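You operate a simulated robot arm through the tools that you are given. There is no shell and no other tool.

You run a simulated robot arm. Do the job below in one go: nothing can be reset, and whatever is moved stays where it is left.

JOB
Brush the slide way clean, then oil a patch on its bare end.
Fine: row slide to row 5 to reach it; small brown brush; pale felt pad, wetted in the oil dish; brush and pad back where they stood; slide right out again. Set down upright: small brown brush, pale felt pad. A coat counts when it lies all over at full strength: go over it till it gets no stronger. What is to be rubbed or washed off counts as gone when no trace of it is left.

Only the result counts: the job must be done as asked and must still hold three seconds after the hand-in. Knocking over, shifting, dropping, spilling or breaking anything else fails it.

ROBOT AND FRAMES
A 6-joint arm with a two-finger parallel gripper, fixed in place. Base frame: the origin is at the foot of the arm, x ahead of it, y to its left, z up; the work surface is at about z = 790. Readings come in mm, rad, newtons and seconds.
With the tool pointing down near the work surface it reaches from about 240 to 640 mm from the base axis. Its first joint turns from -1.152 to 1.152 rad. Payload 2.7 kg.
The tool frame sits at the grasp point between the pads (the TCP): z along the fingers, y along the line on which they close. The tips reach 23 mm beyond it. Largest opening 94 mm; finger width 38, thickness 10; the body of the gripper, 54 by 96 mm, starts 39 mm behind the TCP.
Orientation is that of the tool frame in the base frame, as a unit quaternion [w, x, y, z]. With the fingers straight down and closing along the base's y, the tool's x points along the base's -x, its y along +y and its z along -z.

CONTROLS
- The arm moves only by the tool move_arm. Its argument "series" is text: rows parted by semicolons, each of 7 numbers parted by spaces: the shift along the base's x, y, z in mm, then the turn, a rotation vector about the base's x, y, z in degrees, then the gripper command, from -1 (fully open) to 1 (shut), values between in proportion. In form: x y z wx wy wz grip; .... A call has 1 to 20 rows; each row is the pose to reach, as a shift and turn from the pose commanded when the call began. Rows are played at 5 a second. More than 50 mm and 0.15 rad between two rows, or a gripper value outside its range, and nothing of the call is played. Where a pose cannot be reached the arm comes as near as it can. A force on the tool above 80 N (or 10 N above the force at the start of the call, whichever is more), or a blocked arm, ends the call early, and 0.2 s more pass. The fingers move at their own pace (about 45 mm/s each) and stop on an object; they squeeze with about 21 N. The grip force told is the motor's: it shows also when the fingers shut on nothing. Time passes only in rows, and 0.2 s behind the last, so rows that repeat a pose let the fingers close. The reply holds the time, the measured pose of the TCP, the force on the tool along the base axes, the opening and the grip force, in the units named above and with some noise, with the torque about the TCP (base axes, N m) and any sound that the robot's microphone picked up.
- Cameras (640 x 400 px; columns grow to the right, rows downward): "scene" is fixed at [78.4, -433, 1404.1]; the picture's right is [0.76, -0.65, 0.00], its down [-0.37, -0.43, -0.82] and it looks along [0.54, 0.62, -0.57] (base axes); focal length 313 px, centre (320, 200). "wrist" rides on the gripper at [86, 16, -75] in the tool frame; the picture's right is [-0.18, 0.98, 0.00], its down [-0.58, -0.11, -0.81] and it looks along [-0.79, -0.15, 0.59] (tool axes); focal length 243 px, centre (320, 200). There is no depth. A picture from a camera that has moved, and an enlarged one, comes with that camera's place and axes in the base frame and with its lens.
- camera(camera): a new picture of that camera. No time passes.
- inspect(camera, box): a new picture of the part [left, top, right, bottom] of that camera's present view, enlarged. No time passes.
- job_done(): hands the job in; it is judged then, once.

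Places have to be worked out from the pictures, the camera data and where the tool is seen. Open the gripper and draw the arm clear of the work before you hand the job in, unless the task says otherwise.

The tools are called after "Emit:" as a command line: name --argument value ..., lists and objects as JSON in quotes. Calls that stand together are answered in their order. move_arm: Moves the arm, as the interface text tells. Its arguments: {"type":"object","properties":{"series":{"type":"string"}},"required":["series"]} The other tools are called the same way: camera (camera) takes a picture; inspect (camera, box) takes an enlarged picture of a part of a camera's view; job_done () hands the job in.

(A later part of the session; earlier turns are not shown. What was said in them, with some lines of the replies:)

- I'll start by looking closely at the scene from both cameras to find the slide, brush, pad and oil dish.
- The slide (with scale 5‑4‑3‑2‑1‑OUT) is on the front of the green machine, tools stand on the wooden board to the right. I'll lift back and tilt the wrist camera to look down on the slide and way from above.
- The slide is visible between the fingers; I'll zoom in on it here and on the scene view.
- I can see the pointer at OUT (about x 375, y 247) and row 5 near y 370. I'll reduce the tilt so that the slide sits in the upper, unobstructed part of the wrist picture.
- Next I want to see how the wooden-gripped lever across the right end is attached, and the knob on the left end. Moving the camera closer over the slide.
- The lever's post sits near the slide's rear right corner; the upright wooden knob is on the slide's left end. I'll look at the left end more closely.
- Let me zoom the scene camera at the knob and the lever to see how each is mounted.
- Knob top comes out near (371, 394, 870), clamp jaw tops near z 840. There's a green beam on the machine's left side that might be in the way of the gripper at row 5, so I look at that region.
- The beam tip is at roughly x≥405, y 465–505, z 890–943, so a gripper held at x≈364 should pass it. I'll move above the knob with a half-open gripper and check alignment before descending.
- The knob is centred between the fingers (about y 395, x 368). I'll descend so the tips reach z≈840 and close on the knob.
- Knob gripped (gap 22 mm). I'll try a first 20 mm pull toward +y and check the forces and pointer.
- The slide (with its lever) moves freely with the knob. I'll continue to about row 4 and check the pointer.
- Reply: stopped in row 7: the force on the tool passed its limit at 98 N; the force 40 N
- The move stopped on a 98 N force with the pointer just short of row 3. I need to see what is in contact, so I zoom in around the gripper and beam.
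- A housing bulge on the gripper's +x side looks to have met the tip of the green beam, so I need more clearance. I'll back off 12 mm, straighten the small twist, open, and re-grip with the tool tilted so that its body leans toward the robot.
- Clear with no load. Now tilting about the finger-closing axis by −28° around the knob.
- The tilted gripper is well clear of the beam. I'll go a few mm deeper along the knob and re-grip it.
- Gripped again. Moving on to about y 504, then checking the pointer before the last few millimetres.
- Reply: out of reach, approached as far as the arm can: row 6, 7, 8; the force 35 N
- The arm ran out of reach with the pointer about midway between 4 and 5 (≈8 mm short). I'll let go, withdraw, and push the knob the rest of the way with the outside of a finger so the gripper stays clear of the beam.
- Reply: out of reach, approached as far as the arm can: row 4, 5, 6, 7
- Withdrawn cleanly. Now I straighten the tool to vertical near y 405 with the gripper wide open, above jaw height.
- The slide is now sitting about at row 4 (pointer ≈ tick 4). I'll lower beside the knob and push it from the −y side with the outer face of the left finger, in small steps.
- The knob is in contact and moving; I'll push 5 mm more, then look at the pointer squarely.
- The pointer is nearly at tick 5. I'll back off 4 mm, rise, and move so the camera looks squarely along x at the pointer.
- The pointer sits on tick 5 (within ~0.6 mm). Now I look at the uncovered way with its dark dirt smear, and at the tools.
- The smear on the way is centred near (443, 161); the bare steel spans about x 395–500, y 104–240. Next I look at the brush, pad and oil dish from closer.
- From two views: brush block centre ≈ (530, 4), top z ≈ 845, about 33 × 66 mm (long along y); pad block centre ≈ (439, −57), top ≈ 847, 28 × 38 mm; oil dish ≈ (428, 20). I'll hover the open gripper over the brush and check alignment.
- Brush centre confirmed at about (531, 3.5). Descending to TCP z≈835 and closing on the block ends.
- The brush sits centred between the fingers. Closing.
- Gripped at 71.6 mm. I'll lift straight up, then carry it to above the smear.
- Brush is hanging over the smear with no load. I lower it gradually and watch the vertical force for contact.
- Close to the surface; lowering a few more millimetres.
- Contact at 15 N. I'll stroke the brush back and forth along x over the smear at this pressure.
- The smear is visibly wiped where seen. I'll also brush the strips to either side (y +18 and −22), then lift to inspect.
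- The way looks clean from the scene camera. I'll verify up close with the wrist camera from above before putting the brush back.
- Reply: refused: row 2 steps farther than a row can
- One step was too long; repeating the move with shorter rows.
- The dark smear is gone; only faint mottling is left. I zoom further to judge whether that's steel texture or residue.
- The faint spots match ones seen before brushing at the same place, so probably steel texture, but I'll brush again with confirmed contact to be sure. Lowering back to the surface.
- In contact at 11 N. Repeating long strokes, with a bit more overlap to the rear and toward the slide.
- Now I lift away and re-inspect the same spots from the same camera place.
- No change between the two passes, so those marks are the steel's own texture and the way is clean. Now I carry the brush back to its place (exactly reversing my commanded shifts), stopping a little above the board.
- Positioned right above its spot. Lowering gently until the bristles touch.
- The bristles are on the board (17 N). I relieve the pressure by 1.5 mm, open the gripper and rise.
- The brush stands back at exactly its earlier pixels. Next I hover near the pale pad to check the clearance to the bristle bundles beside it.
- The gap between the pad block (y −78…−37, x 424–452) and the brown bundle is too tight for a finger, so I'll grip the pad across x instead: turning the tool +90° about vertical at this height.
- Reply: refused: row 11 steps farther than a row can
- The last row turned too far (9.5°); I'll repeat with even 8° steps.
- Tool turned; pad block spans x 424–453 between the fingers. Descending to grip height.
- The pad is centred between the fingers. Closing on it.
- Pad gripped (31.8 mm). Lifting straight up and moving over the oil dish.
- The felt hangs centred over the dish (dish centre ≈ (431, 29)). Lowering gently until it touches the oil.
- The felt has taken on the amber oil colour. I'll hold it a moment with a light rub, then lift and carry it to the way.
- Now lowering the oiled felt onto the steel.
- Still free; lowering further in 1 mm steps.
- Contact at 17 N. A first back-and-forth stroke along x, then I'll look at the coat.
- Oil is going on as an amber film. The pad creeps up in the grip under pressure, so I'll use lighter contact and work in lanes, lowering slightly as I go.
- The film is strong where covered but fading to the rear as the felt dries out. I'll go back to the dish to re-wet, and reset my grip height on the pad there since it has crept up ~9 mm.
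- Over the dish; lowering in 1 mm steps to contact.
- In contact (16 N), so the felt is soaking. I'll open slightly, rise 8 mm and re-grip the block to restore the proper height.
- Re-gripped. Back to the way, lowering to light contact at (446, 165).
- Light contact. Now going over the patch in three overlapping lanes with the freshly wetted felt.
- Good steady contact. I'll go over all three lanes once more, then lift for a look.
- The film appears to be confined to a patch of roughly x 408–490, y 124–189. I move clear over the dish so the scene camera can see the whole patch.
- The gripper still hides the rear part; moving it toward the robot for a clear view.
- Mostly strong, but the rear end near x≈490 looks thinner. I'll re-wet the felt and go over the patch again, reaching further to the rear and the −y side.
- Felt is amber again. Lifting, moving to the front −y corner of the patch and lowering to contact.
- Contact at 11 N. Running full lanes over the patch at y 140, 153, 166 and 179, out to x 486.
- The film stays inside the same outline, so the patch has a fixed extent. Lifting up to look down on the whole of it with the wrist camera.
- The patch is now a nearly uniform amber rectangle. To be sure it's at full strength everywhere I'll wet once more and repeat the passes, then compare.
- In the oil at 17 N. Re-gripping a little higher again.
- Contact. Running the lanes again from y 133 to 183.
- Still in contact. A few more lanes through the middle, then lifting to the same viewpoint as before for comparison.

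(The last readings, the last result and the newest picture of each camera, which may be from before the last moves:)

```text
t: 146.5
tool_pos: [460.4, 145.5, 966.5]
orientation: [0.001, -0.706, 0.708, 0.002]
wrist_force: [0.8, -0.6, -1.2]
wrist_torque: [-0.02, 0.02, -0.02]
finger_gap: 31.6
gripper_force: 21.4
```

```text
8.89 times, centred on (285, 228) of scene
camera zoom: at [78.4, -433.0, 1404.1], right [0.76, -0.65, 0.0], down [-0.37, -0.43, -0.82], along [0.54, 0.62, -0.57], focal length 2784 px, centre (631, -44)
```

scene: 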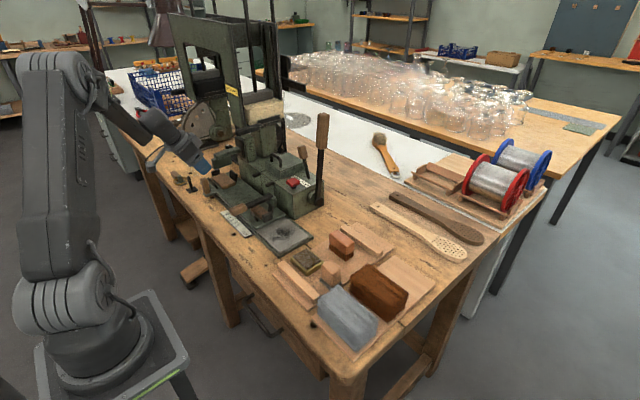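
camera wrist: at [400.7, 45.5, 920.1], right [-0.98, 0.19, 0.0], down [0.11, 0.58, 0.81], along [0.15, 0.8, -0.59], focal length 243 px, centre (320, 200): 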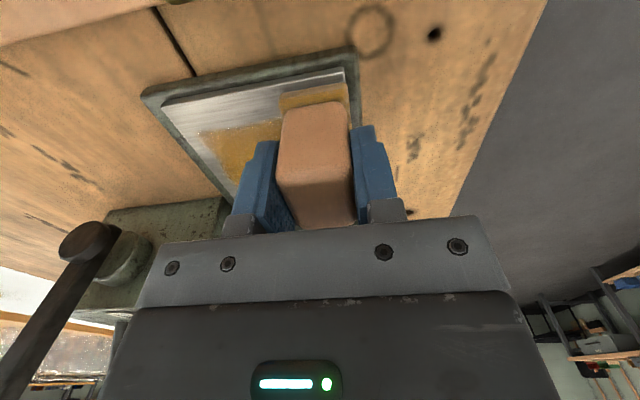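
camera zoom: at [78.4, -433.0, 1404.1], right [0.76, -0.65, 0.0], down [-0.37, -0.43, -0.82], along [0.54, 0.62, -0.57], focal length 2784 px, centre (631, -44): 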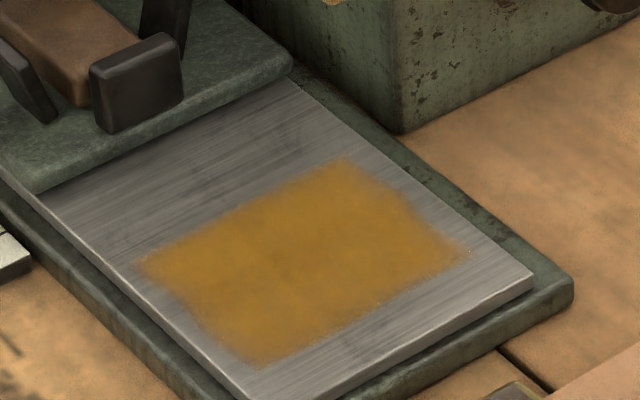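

No visible change from the extra wet pass, so the coat is at full strength. A last close zoom at the patch edges before putting the pad away.

Emit:
inspect --camera "scene" --box '[284, 218, 304, 233]'

Emit:
inspect --camera "scene" --box '[266, 226, 292, 248]'

Emit:
inspect --camera "wrist" --box '[270, 5, 330, 50]'

Emit:
inspect --camera "wrist" --box '[280, 60, 390, 110]'

```text
16.00 times, centred on (294, 226) of scene
camera zoom: at [78.4, -433.0, 1404.1], right [0.76, -0.65, 0.0], down [-0.37, -0.43, -0.82], along [0.54, 0.62, -0.57], focal length 5010 px, centre (736, -208)
```

zoom: 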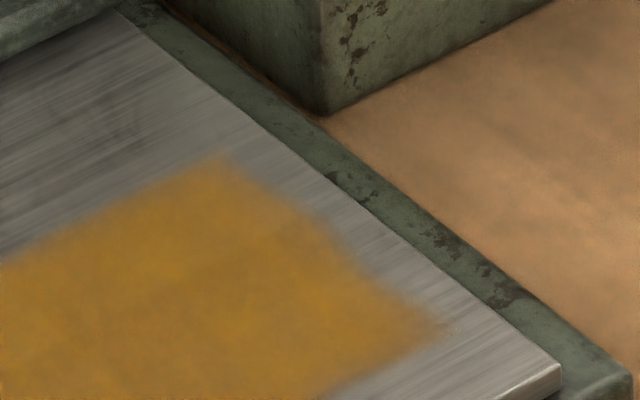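

```text
16.00 times, centred on (279, 237) of scene
camera zoom: at [78.4, -433.0, 1404.1], right [0.76, -0.65, 0.0], down [-0.37, -0.43, -0.82], along [0.54, 0.62, -0.57], focal length 5010 px, centre (976, -392)
```

zoom: 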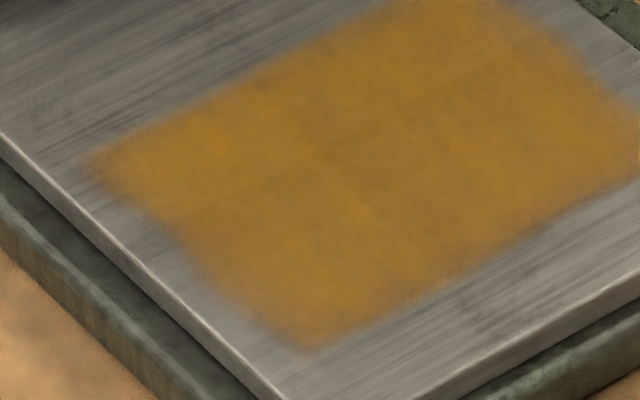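

```text
8.89 times, centred on (300, 28) of wrist
camera zoom: at [443.8, 58.4, 1040.7], right [-0.98, 0.19, 0.0], down [0.11, 0.58, 0.81], along [0.15, 0.79, -0.59], focal length 2157 px, centre (498, 1733)
```

zoom: 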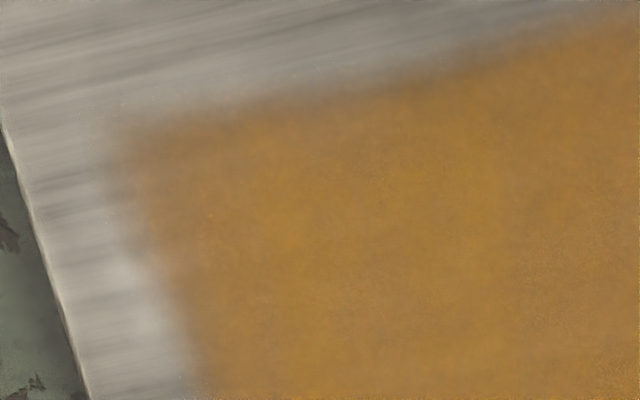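

```text
5.82 times, centred on (335, 85) of wrist
camera zoom: at [443.8, 58.4, 1040.7], right [-0.98, 0.19, 0.0], down [0.11, 0.58, 0.81], along [0.15, 0.79, -0.59], focal length 1412 px, centre (233, 869)
```

zoom: 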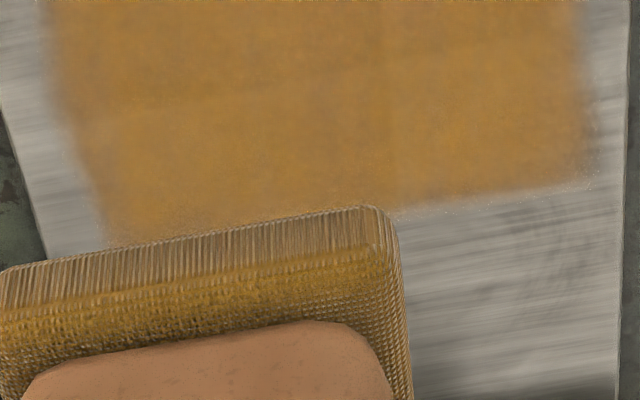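

The coat is even right up to its edges. Now I carry the pad back to exactly where I picked it up.

Emit:
move_arm --series "-4 -38 -25 0 0 0 1; -8 -80 -40 0 0 0 1; -13 -122 -50 0 0 0 1; -18 -164 -60 0 0 0 1; -22 -202 -75 0 0 0 1; -22 -202 -100 0 0 0 1; -22 -202 -118 0 0 0 1; -22 -202 -127 0 0 0 1; -22 -202 -127 0 0 0 1"

Emit:
camera --camera "wrist"

Emit:
inspect --camera "scene" --box '[285, 225, 365, 285]'

```text
t: 148.5
tool_pos: [438.2, -58.6, 839.6]
orientation: [0.002, -0.706, 0.709, 0.001]
wrist_force: [0.2, -0.4, -1.0]
wrist_torque: [-0.04, -0.01, 0.04]
finger_gap: 31.6
gripper_force: 21.2
```

```text
taken
camera wrist: at [422.2, -145.5, 913.3], right [-0.98, 0.19, 0.0], down [0.11, 0.58, 0.81], along [0.15, 0.8, -0.59], focal length 243 px, centre (320, 200)
```

wrist: 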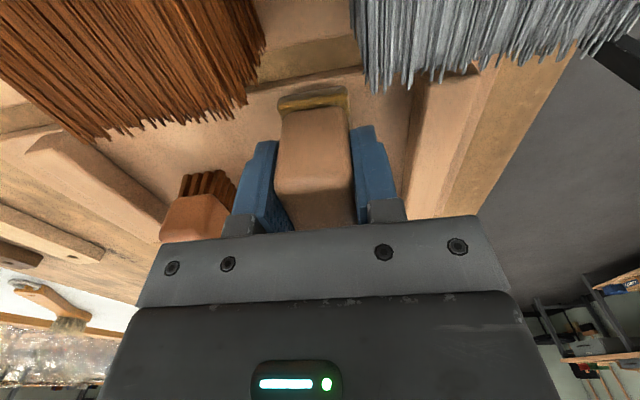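

```text
6.67 times, centred on (325, 255) of scene
camera zoom: at [78.4, -433.0, 1404.1], right [0.76, -0.65, 0.0], down [-0.37, -0.43, -0.82], along [0.54, 0.62, -0.57], focal length 2088 px, centre (287, -167)
```

zoom: 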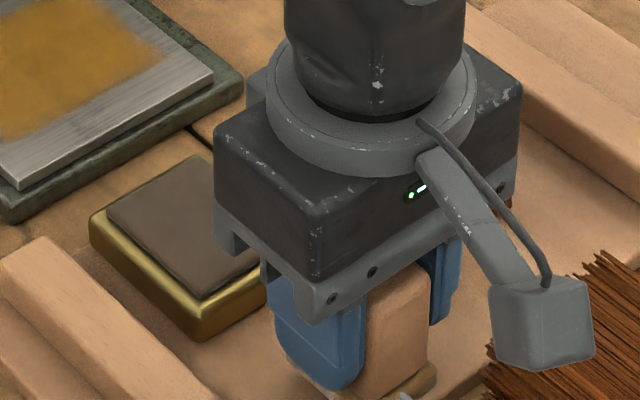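

Right above its place. Lowering to the board.

Emit:
move_arm --series "0 0 -3 0 0 0 1; 0 0 -5 0 0 0 1; 0 0 -6 0 0 0 1; 0 0 -7 0 0 0 1; 0 0 -7 0 0 0 1"

```text
t: 149.7
tool_pos: [439.4, -56.8, 832.4]
orientation: [0.001, -0.706, 0.708, 0.001]
wrist_force: [0.2, -0.2, -0.5]
wrist_torque: [0.0, 0.01, 0.02]
finger_gap: 31.6
gripper_force: 21.2
```

Emit:
move_arm --series "0 0 -1 0 0 0 1; 0 0 -2 0 0 0 1; 0 0 -2.5 0 0 0 1; 0 0 -2.5 0 0 0 1"

```text
t: 150.7
tool_pos: [439.6, -57.0, 830.3]
orientation: [0.002, -0.706, 0.709, 0.002]
wrist_force: [-6.6, -2.8, 16.4]
wrist_torque: [-0.01, 0.17, 0.01]
finger_gap: 31.7
gripper_force: 21.3
```

The pad is on the board (16 N). Relieving, opening and rising straight up.

Emit:
move_arm --series "0 0 1.2 0 0 0 1; 0 0 1.2 0 0 0 0.4; 0 0 1.2 0 0 0 0; 0 0 1.2 0 0 0 -0.3; 0 0 1.2 0 0 0 -0.3; 0 0 15 0 0 0 -0.3; 0 0 40 0 0 0 -0.3; 0 0 75 0 0 0 -0.3; 0 0 105 0 0 0 -0.3; 0 0 105 0 0 0 -0.3"

Emit:
camera --camera "wrist"

Emit:
inspect --camera "scene" --box '[285, 225, 365, 285]'

```text
t: 152.9
tool_pos: [440.3, -57.6, 934.9]
orientation: [0.002, -0.706, 0.708, 0.002]
wrist_force: [-0.1, -0.1, -0.4]
wrist_torque: [0.0, -0.03, -0.02]
finger_gap: 61.1
gripper_force: 0.0
```

```text
taken
camera wrist: at [423.3, -144.5, 1009.6], right [-0.98, 0.19, 0.0], down [0.11, 0.58, 0.81], along [0.15, 0.8, -0.59], focal length 243 px, centre (320, 200)
```

wrist: 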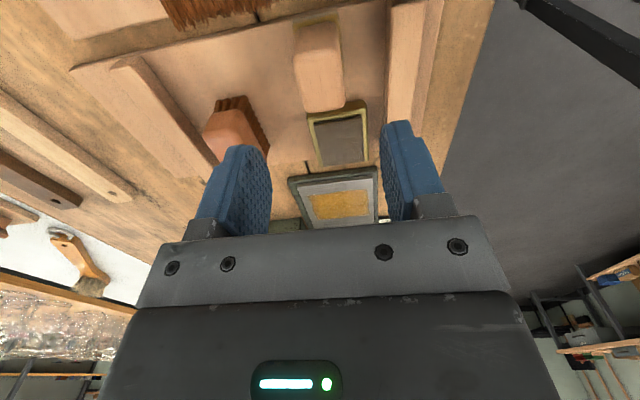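

```text
6.67 times, centred on (325, 255) of scene
camera zoom: at [78.4, -433.0, 1404.1], right [0.76, -0.65, 0.0], down [-0.37, -0.43, -0.82], along [0.54, 0.62, -0.57], focal length 2088 px, centre (287, -167)
```

zoom: 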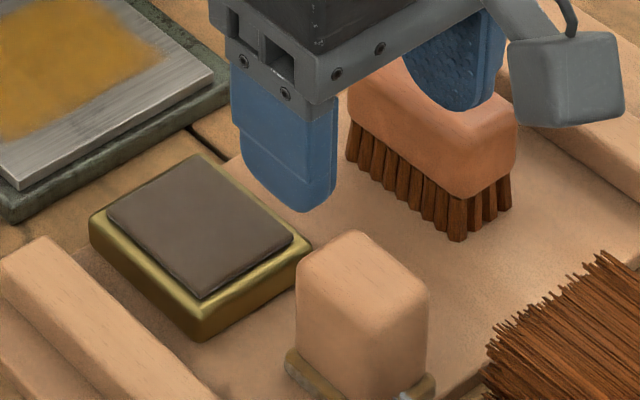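

The pad stands back in place within about a millimetre, brush and dish untouched. Now I turn the tool back and travel toward the slide knob.

Emit:
move_arm --series "-5 4 10 0 0 -7.5 -0.3; -10 8 20 0 0 -15 -0.3; -15 12 30 0 0 -22.5 -0.3; -20 16 40 0 0 -30 -0.3; -25 20 50 0 0 -37.5 -0.3; -30 25 60 0 0 -45 -0.3; -35 30 60 0 0 -52.5 -0.3; -40 35 60 0 0 -60 -0.3; -45 40 60 0 0 -67.5 -0.3; -50 45 60 0 0 -75 -0.3; -55 48 60 0 0 -82.5 -0.3; -60 50 60 0 0 -89.5 -0.3; -60 50 60 0 0 -89.5 -0.3"

Emit:
move_arm --series "-10 40 0 0 0 0 -0.6; -20 80 0 0 0 0 -1; -30 120 0 0 0 0 -1; -40 160 0 0 0 0 -1; -50 198 0 0 0 0 -1; -45 240 0 0 0 0 -1; -38 280 0 0 0 0 -1; -30 320 -10 0 0 0 -1; -28 360 -20 0 0 0 -1; -30 395 -30 0 0 0 -1; -30 395 -30 0 0 0 -1"

Emit:
camera --camera "wrist"

Emit:
camera --camera "scene"

```text
t: 155.7
tool_pos: [378.5, -6.2, 994.3]
orientation: [0.003, -0.002, 1.0, -0.001]
wrist_force: [-0.1, -0.6, 0.5]
wrist_torque: [0.0, -0.01, -0.02]
finger_gap: 60.9
gripper_force: 0.0
```

```text
t: 158.1
tool_pos: [350.0, 386.2, 969.4]
orientation: [0.003, -0.004, 1.0, 0.0]
wrist_force: [0.9, -0.6, 0.2]
wrist_torque: [0.01, 0.01, -0.02]
finger_gap: 94.1
gripper_force: 0.0
```

```text
taken
camera wrist: at [262.9, 402.2, 1043.3], right [0.18, 0.98, 0.0], down [0.58, -0.11, 0.81], along [0.8, -0.14, -0.59], focal length 243 px, centre (320, 200)
```

wrist: 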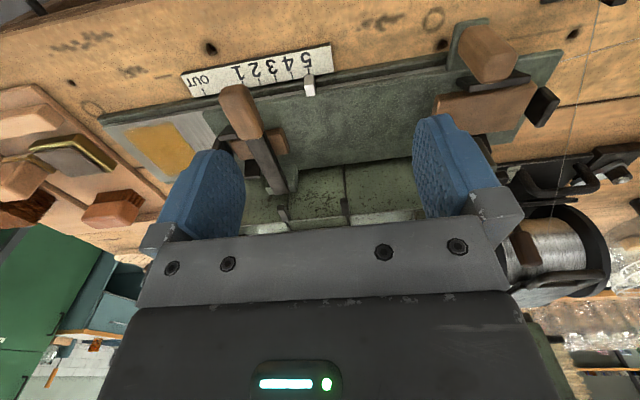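

```text
taken
```

scene: 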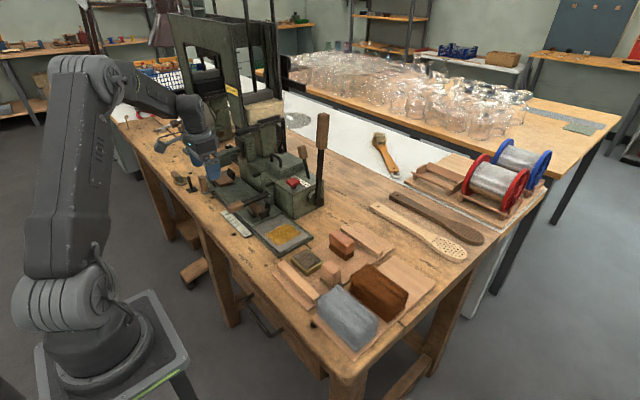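

Pointer still at row 5. Tilting the tool −28° again and moving opposite the knob, still above it.

Emit:
move_arm --series "0 15 0 0 -7 0 -1; -2 30 0 0 -14 0 -1; -4 45 -5 0 -21 0 -1; -6 60 -10 0 -28 0 -1; -8 75 -15 0 -28 0 -1; -8 92 -20 0 -28 0 -1; -8 92 -20 0 -28 0 -1"

Emit:
camera --camera "wrist"

Emit:
inspect --camera "scene" --box '[185, 120, 275, 200]'

```text
t: 159.7
tool_pos: [357.6, 470.4, 945.0]
orientation: [0.244, -0.002, 0.97, -0.001]
wrist_force: [1.0, -0.4, 1.0]
wrist_torque: [0.03, -0.01, 0.0]
finger_gap: 93.9
gripper_force: 0.0
out of reach, approached as far as the arm can: row 5, 6, 7
```

```text
taken
camera wrist: at [246.8, 485.7, 969.7], right [0.16, 0.98, 0.09], down [0.13, -0.11, 0.99], along [0.98, -0.14, -0.14], focal length 243 px, centre (320, 200)
```

wrist: 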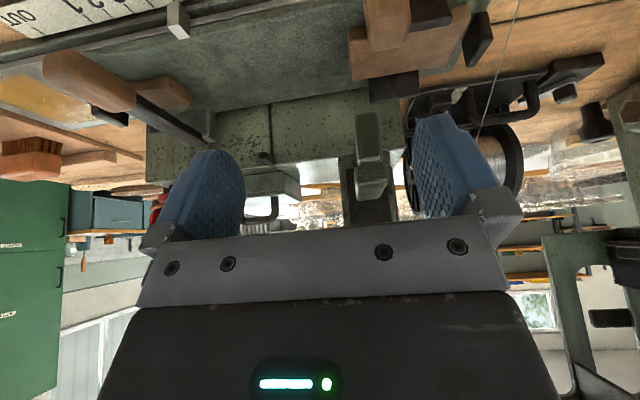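

```text
5.00 times, centred on (230, 160) of scene
camera zoom: at [78.4, -433.0, 1404.1], right [0.76, -0.65, 0.0], down [-0.37, -0.43, -0.82], along [0.54, 0.62, -0.57], focal length 1566 px, centre (770, 400)
```

zoom: 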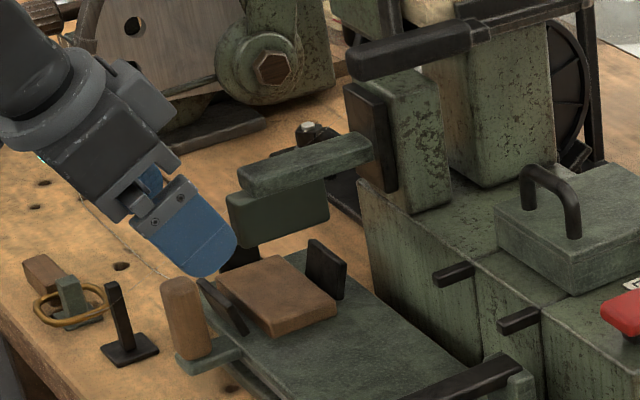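

The arm is at its reach limit at this tilt, so I'll ease the tilt to −22° and come down to knob level with the wide-open fingers straddling the knob; first to an intermediate height.

Emit:
move_arm --series "3 0 -10 0 3 0 -1; 6 2 -20 0 6 0 -1; 6.4 6 -30 0 6 0 -1; 6.4 10 -38 0 6 0 -1; 6.4 10 -38 0 6 0 -1"

Emit:
camera --camera "wrist"

Emit:
inspect --camera "scene" --box '[185, 120, 275, 200]'

```text
t: 160.9
tool_pos: [365.3, 481.3, 908.5]
orientation: [0.194, -0.003, 0.981, 0.001]
wrist_force: [0.4, -0.4, -0.9]
wrist_torque: [0.02, 0.02, -0.03]
finger_gap: 93.9
gripper_force: 0.0
```

```text
taken
camera wrist: at [256.3, 495.8, 943.9], right [0.17, 0.98, 0.07], down [0.23, -0.11, 0.97], along [0.96, -0.14, -0.25], focal length 243 px, centre (320, 200)
```

wrist: 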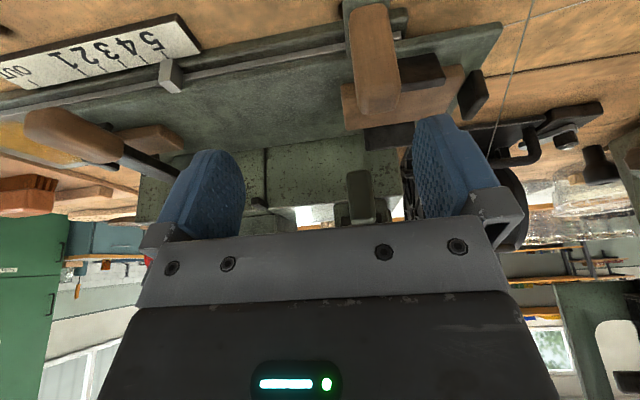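

```text
5.00 times, centred on (230, 160) of scene
camera zoom: at [78.4, -433.0, 1404.1], right [0.76, -0.65, 0.0], down [-0.37, -0.43, -0.82], along [0.54, 0.62, -0.57], focal length 1566 px, centre (770, 400)
```

zoom: 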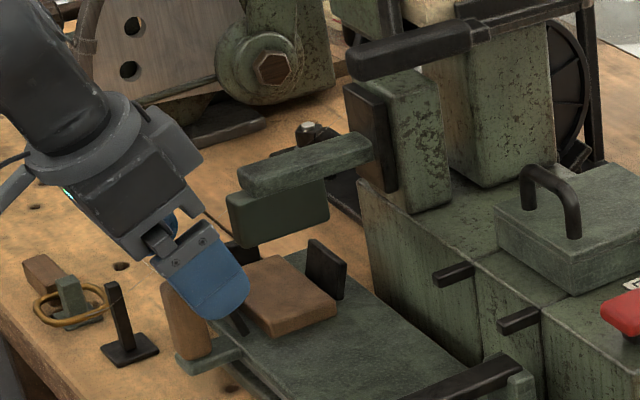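

Clearances look fine (knob between the fingers, beam ~15 mm away). Descending to knob level.

Emit:
move_arm --series "0 0 -12 0 0 0 -1; 0 0 -24 0 0 0 -1; 0 0 -36 0 0 0 -1; 0 0 -46 0 0 0 -1; 0 0 -46 0 0 0 -1"

Emit:
camera --camera "wrist"

Emit:
inspect --camera "scene" --box '[185, 120, 275, 200]'

```text
t: 162.1
tool_pos: [363.6, 479.4, 860.2]
orientation: [0.193, -0.003, 0.981, 0.0]
wrist_force: [0.3, 0.5, -0.1]
wrist_torque: [0.02, 0.0, 0.01]
finger_gap: 94.0
gripper_force: 0.0
```

```text
taken
camera wrist: at [255.8, 495.1, 896.8], right [0.17, 0.98, 0.07], down [0.23, -0.11, 0.97], along [0.96, -0.14, -0.25], focal length 243 px, centre (320, 200)
```

wrist: 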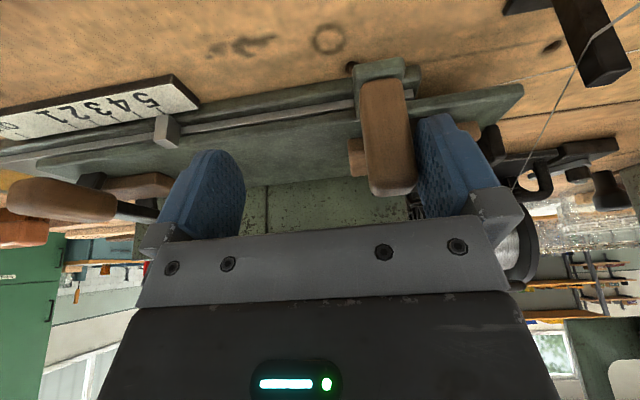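

```text
5.00 times, centred on (230, 160) of scene
camera zoom: at [78.4, -433.0, 1404.1], right [0.76, -0.65, 0.0], down [-0.37, -0.43, -0.82], along [0.54, 0.62, -0.57], focal length 1566 px, centre (770, 400)
```

zoom: 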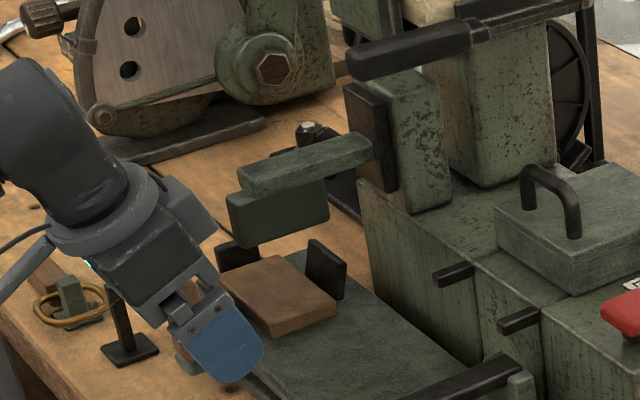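

The knob is between the fingers. I'll drag the slide back 30 mm with the far finger, then close to grip the knob properly.

Emit:
move_arm --series "0 -6 0 0 0 0 -1; 0 -12 0 0 0 0 -1; 0 -18 0 0 0 0 -1; 0 -24 0 0 0 0 -1; 0 -30 0 0 0 0 -1; 0 -30 0 0 0 0 -0.5; 0 -30 0 0 0 0 0; 0 -30 0 0 0 0 0.5; 0 -30 0 0 0 0 1; 0 -30 0 0 0 0 1; 0 -30 0 0 0 0 1"

Emit:
camera --camera "wrist"

Emit:
inspect --camera "scene" --box '[190, 130, 320, 260]'

```text
t: 164.5
tool_pos: [364.8, 450.2, 860.3]
orientation: [0.193, -0.002, 0.981, 0.001]
wrist_force: [-1.3, -1.2, 1.9]
wrist_torque: [0.27, -0.25, -0.7]
finger_gap: 21.9
gripper_force: 45.0
```

```text
taken
camera wrist: at [256.6, 466.1, 897.0], right [0.17, 0.98, 0.07], down [0.23, -0.11, 0.97], along [0.96, -0.15, -0.25], focal length 243 px, centre (320, 200)
```

wrist: 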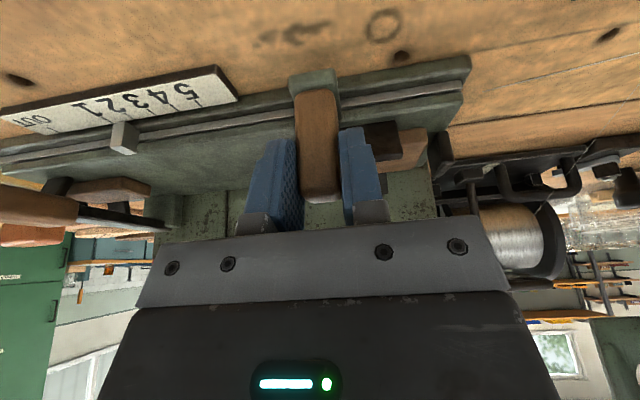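

```text
3.08 times, centred on (255, 195) of scene
camera zoom: at [78.3, -433.0, 1404.0], right [0.76, -0.65, 0.0], down [-0.37, -0.43, -0.82], along [0.54, 0.62, -0.57], focal length 964 px, centre (520, 215)
```

zoom: 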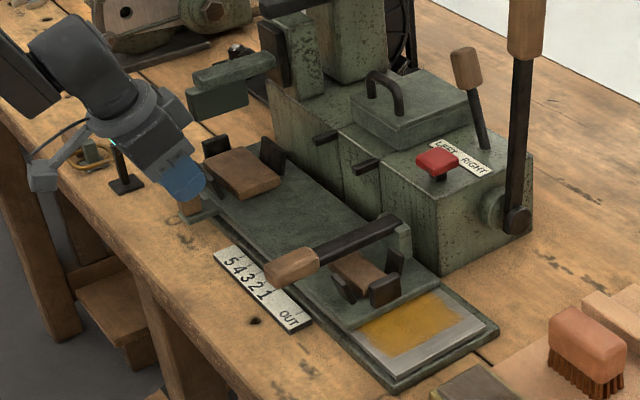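

Knob gripped at y 450. Moving the slide out toward y≈399, then feeling for the end.

Emit:
move_arm --series "0 -8 0 0 0 0 1; 0 -16 0 0 0 0 1; 0 -24 0 0 0 0 1; 0 -32 0 0 0 0 1; 0 -40 0 0 0 0 1; 0 -47 0 0 0 0 1; 0 -52 0 0 0 0 1; 0 -52 0 0 0 0 1"

Emit:
inspect --camera "wrist" --box '[0, 40, 320, 200]'

Emit:
inspect --camera "scene" --box '[190, 130, 320, 260]'

```text
t: 166.3
tool_pos: [364.4, 398.2, 860.7]
orientation: [0.192, -0.002, 0.981, -0.001]
wrist_force: [11.8, -5.7, -6.8]
wrist_torque: [0.85, -0.52, -0.76]
finger_gap: 21.8
gripper_force: 45.0
```

```text
2.00 times, centred on (160, 120) of wrist
camera zoom: at [256.6, 413.2, 897.1], right [0.17, 0.98, 0.07], down [0.23, -0.11, 0.97], along [0.96, -0.15, -0.25], focal length 485 px, centre (640, 360)
```

zoom: 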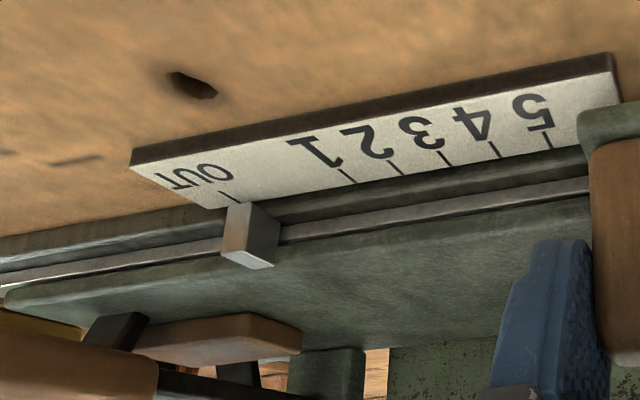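

```text
3.08 times, centred on (255, 195) of scene
camera zoom: at [78.7, -433.1, 1404.0], right [0.76, -0.65, 0.0], down [-0.37, -0.43, -0.82], along [0.54, 0.62, -0.57], focal length 964 px, centre (520, 215)
```

zoom: 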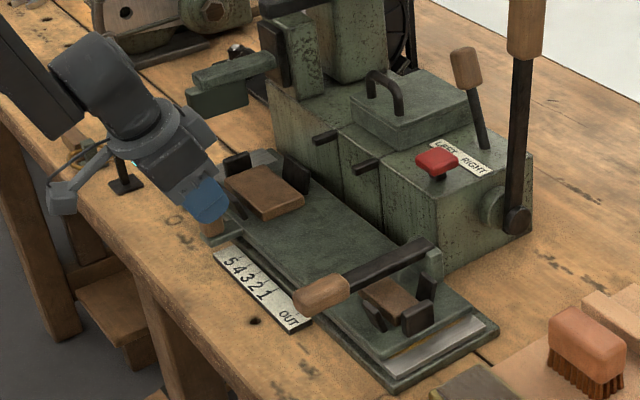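

Almost at OUT. Moving the last few millimetres slowly and watching the force for the stop.

Emit:
move_arm --series "0 -1 0 0 0 0 1; 0 -2 0 0 0 0 1; 0 -3 0 0 0 0 1; 0 -4 0 0 0 0 1; 0 -4 0 0 0 0 1"

Emit:
inspect --camera "wrist" --box '[0, 40, 320, 200]'

```text
t: 167.5
tool_pos: [364.4, 394.2, 859.9]
orientation: [0.192, -0.002, 0.981, 0.0]
wrist_force: [17.0, -0.9, -11.5]
wrist_torque: [0.79, -0.16, -1.01]
finger_gap: 21.7
gripper_force: 45.1
```

```text
2.00 times, centred on (160, 120) of wrist
camera zoom: at [256.5, 410.3, 897.1], right [0.17, 0.98, 0.07], down [0.23, -0.11, 0.97], along [0.96, -0.14, -0.25], focal length 485 px, centre (640, 360)
```

zoom: 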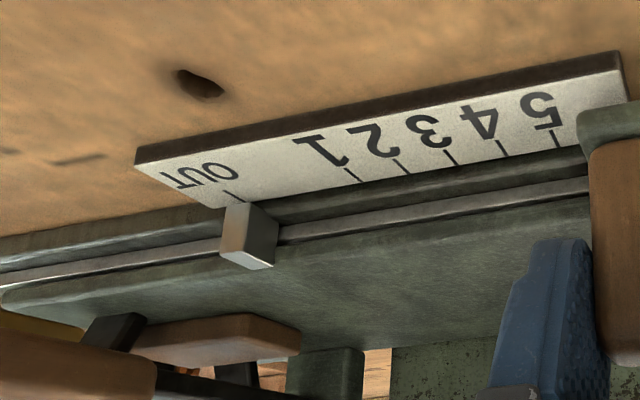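

Let me compare with the picture of the start position (same box as at the beginning).

Emit:
inspect --camera "scene" --box '[250, 200, 320, 260]'

```text
6.67 times, centred on (285, 230) of scene
camera zoom: at [78.9, -432.9, 1404.1], right [0.76, -0.65, 0.0], down [-0.37, -0.43, -0.82], along [0.54, 0.62, -0.57], focal length 2088 px, centre (553, 0)
```

zoom: 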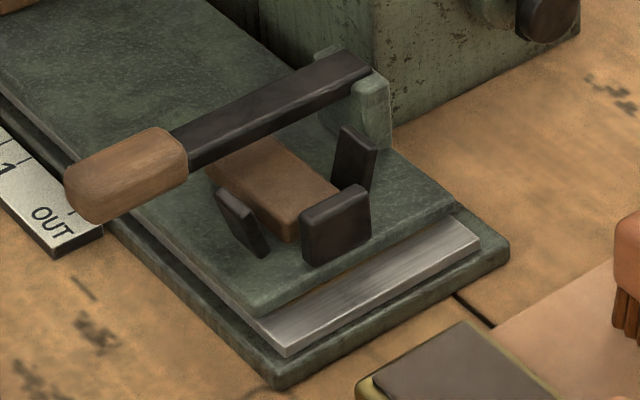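

It matches the starting picture exactly — slide is at OUT. Opening the gripper around the knob and withdrawing upward.

Emit:
move_arm --series "0 0 0 0 0 0 0.5; 0 0 0 0 0 0 0.1; 0 0 0 0 0 0 0; 0 0 0 0 0 0 0; -4 0 12 0 0 0 0; -8 0 30 0 0 0 0; -12 0 55 0 0 0 0; -14 0 85 0 0 0 0; -14 0 115 0 0 0 0; -14 0 115 0 0 0 0"

Emit:
camera --camera "wrist"

Emit:
inspect --camera "scene" --box '[250, 200, 320, 260]'

```text
t: 169.7
tool_pos: [351.8, 395.9, 976.5]
orientation: [0.194, -0.002, 0.981, -0.001]
wrist_force: [0.0, -0.7, -0.1]
wrist_torque: [0.0, -0.04, -0.01]
finger_gap: 46.9
gripper_force: 0.1
```

```text
taken
camera wrist: at [242.5, 410.7, 1011.3], right [0.17, 0.98, 0.07], down [0.23, -0.11, 0.97], along [0.96, -0.14, -0.25], focal length 243 px, centre (320, 200)
```

wrist: 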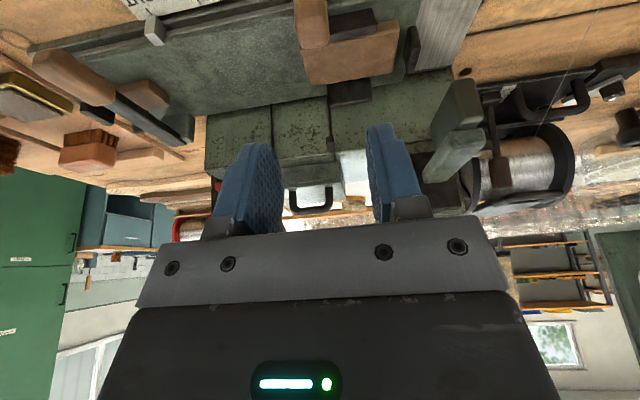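

```text
6.67 times, centred on (285, 230) of scene
camera zoom: at [78.4, -433.0, 1404.1], right [0.76, -0.65, 0.0], down [-0.37, -0.43, -0.82], along [0.54, 0.62, -0.57], focal length 2088 px, centre (553, 0)
```

zoom: 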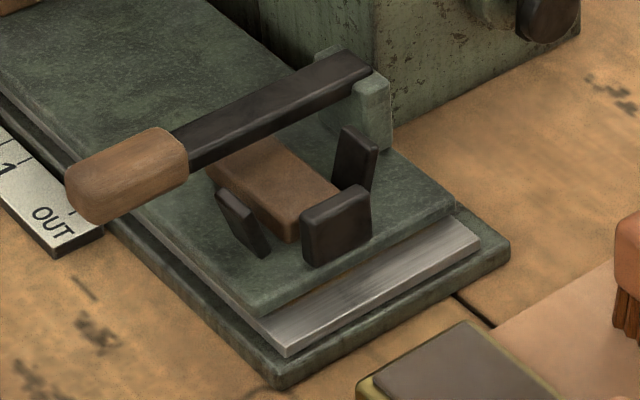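

The slide stays at OUT. Drawing the arm up and clear, straightening the tool, gripper open.

Emit:
move_arm --series "-5 -20 30 0 0 0 -0.3; -10 -40 60 0 5 0 -0.6; -15 -65 90 0 11 0 -1; -20 -95 115 0 17 0 -1; -20 -125 135 0 22 0 -1; -10 -165 150 0 22 0 -1; 0 -205 155 0 22 0 -1; 10 -245 155 0 22 0 -1; 20 -285 155 0 22 0 -1; 20 -285 155 0 22 0 -1"

Emit:
camera --camera "wrist"

Emit:
camera --camera "scene"

Emit:
inspect --camera "scene" --box '[250, 200, 450, 360]'

```text
t: 171.9
tool_pos: [371.4, 107.5, 1129.5]
orientation: [0.003, -0.003, 1.0, 0.001]
wrist_force: [-0.2, -0.7, 1.0]
wrist_torque: [0.03, -0.02, 0.0]
finger_gap: 93.8
gripper_force: 0.1
```

```text
taken
camera wrist: at [285.0, 122.5, 1204.1], right [0.18, 0.98, 0.0], down [0.58, -0.11, 0.81], along [0.8, -0.14, -0.59], focal length 243 px, centre (320, 200)
```

wrist: 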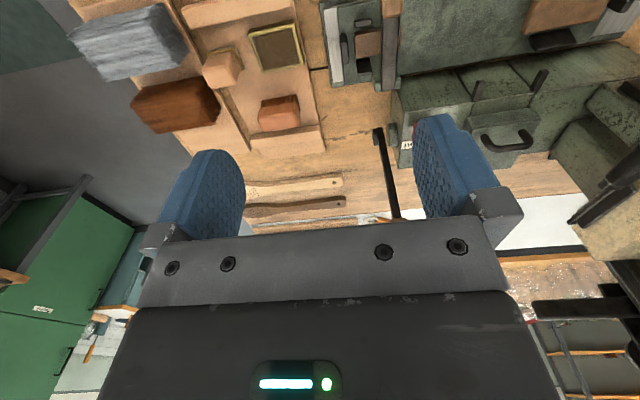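

```text
taken
```

scene: 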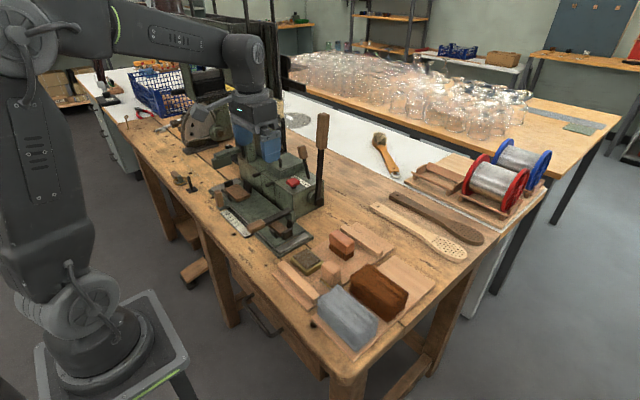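

```text
2.50 times, centred on (350, 280) of scene
camera zoom: at [78.4, -433.0, 1404.1], right [0.76, -0.65, 0.0], down [-0.37, -0.43, -0.82], along [0.54, 0.62, -0.57], focal length 783 px, centre (245, 0)
```

zoom: 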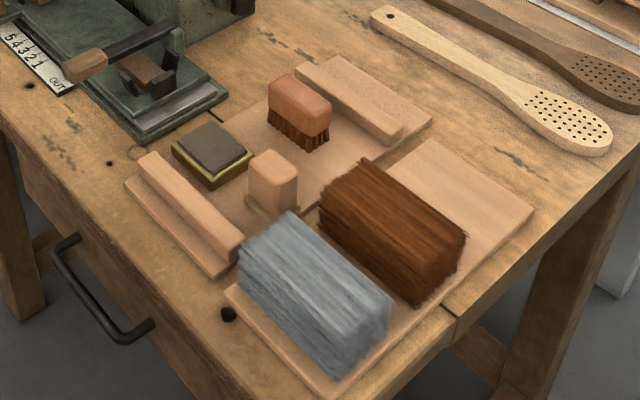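

Everything matches the starting layout: slide at OUT, brush and pad standing upright in their places, dish and bundles untouched, the arm clear with the gripper open. Handing in.

Emit:
job_done

```text
The job is handed in.
```

The slide way is brushed clean, its bare end is oiled, and the job is handed in. No verdict came back with the hand-in.

- **Cleaning:** The dark smear on the uncovered steel is gone. A second brushing changed nothing. The faint marks that remain look like the steel's own texture; one of them was already there before I brushed.
- **Oiling:** I wetted the felt pad three times and went over the patch, about 87 × 65 mm, until a further wet pass made no visible difference.
- **Slide:** I moved it to row 5 to reach the way, then back to OUT. It matches the starting picture. The oiled patch is now under the slide.
- **Brush and pad:** Both stand upright where they started. The brush is at the same spot in the picture and the pad is within about a millimetre.
- **Contact on the way:** While I was first moving the slide, a bulge on the gripper pressed against what looked like the tip of the machine's green beam, and the arm stopped at 98 N. I backed off and tilted the tool clear. I saw no sign that anything had moved or been damaged.
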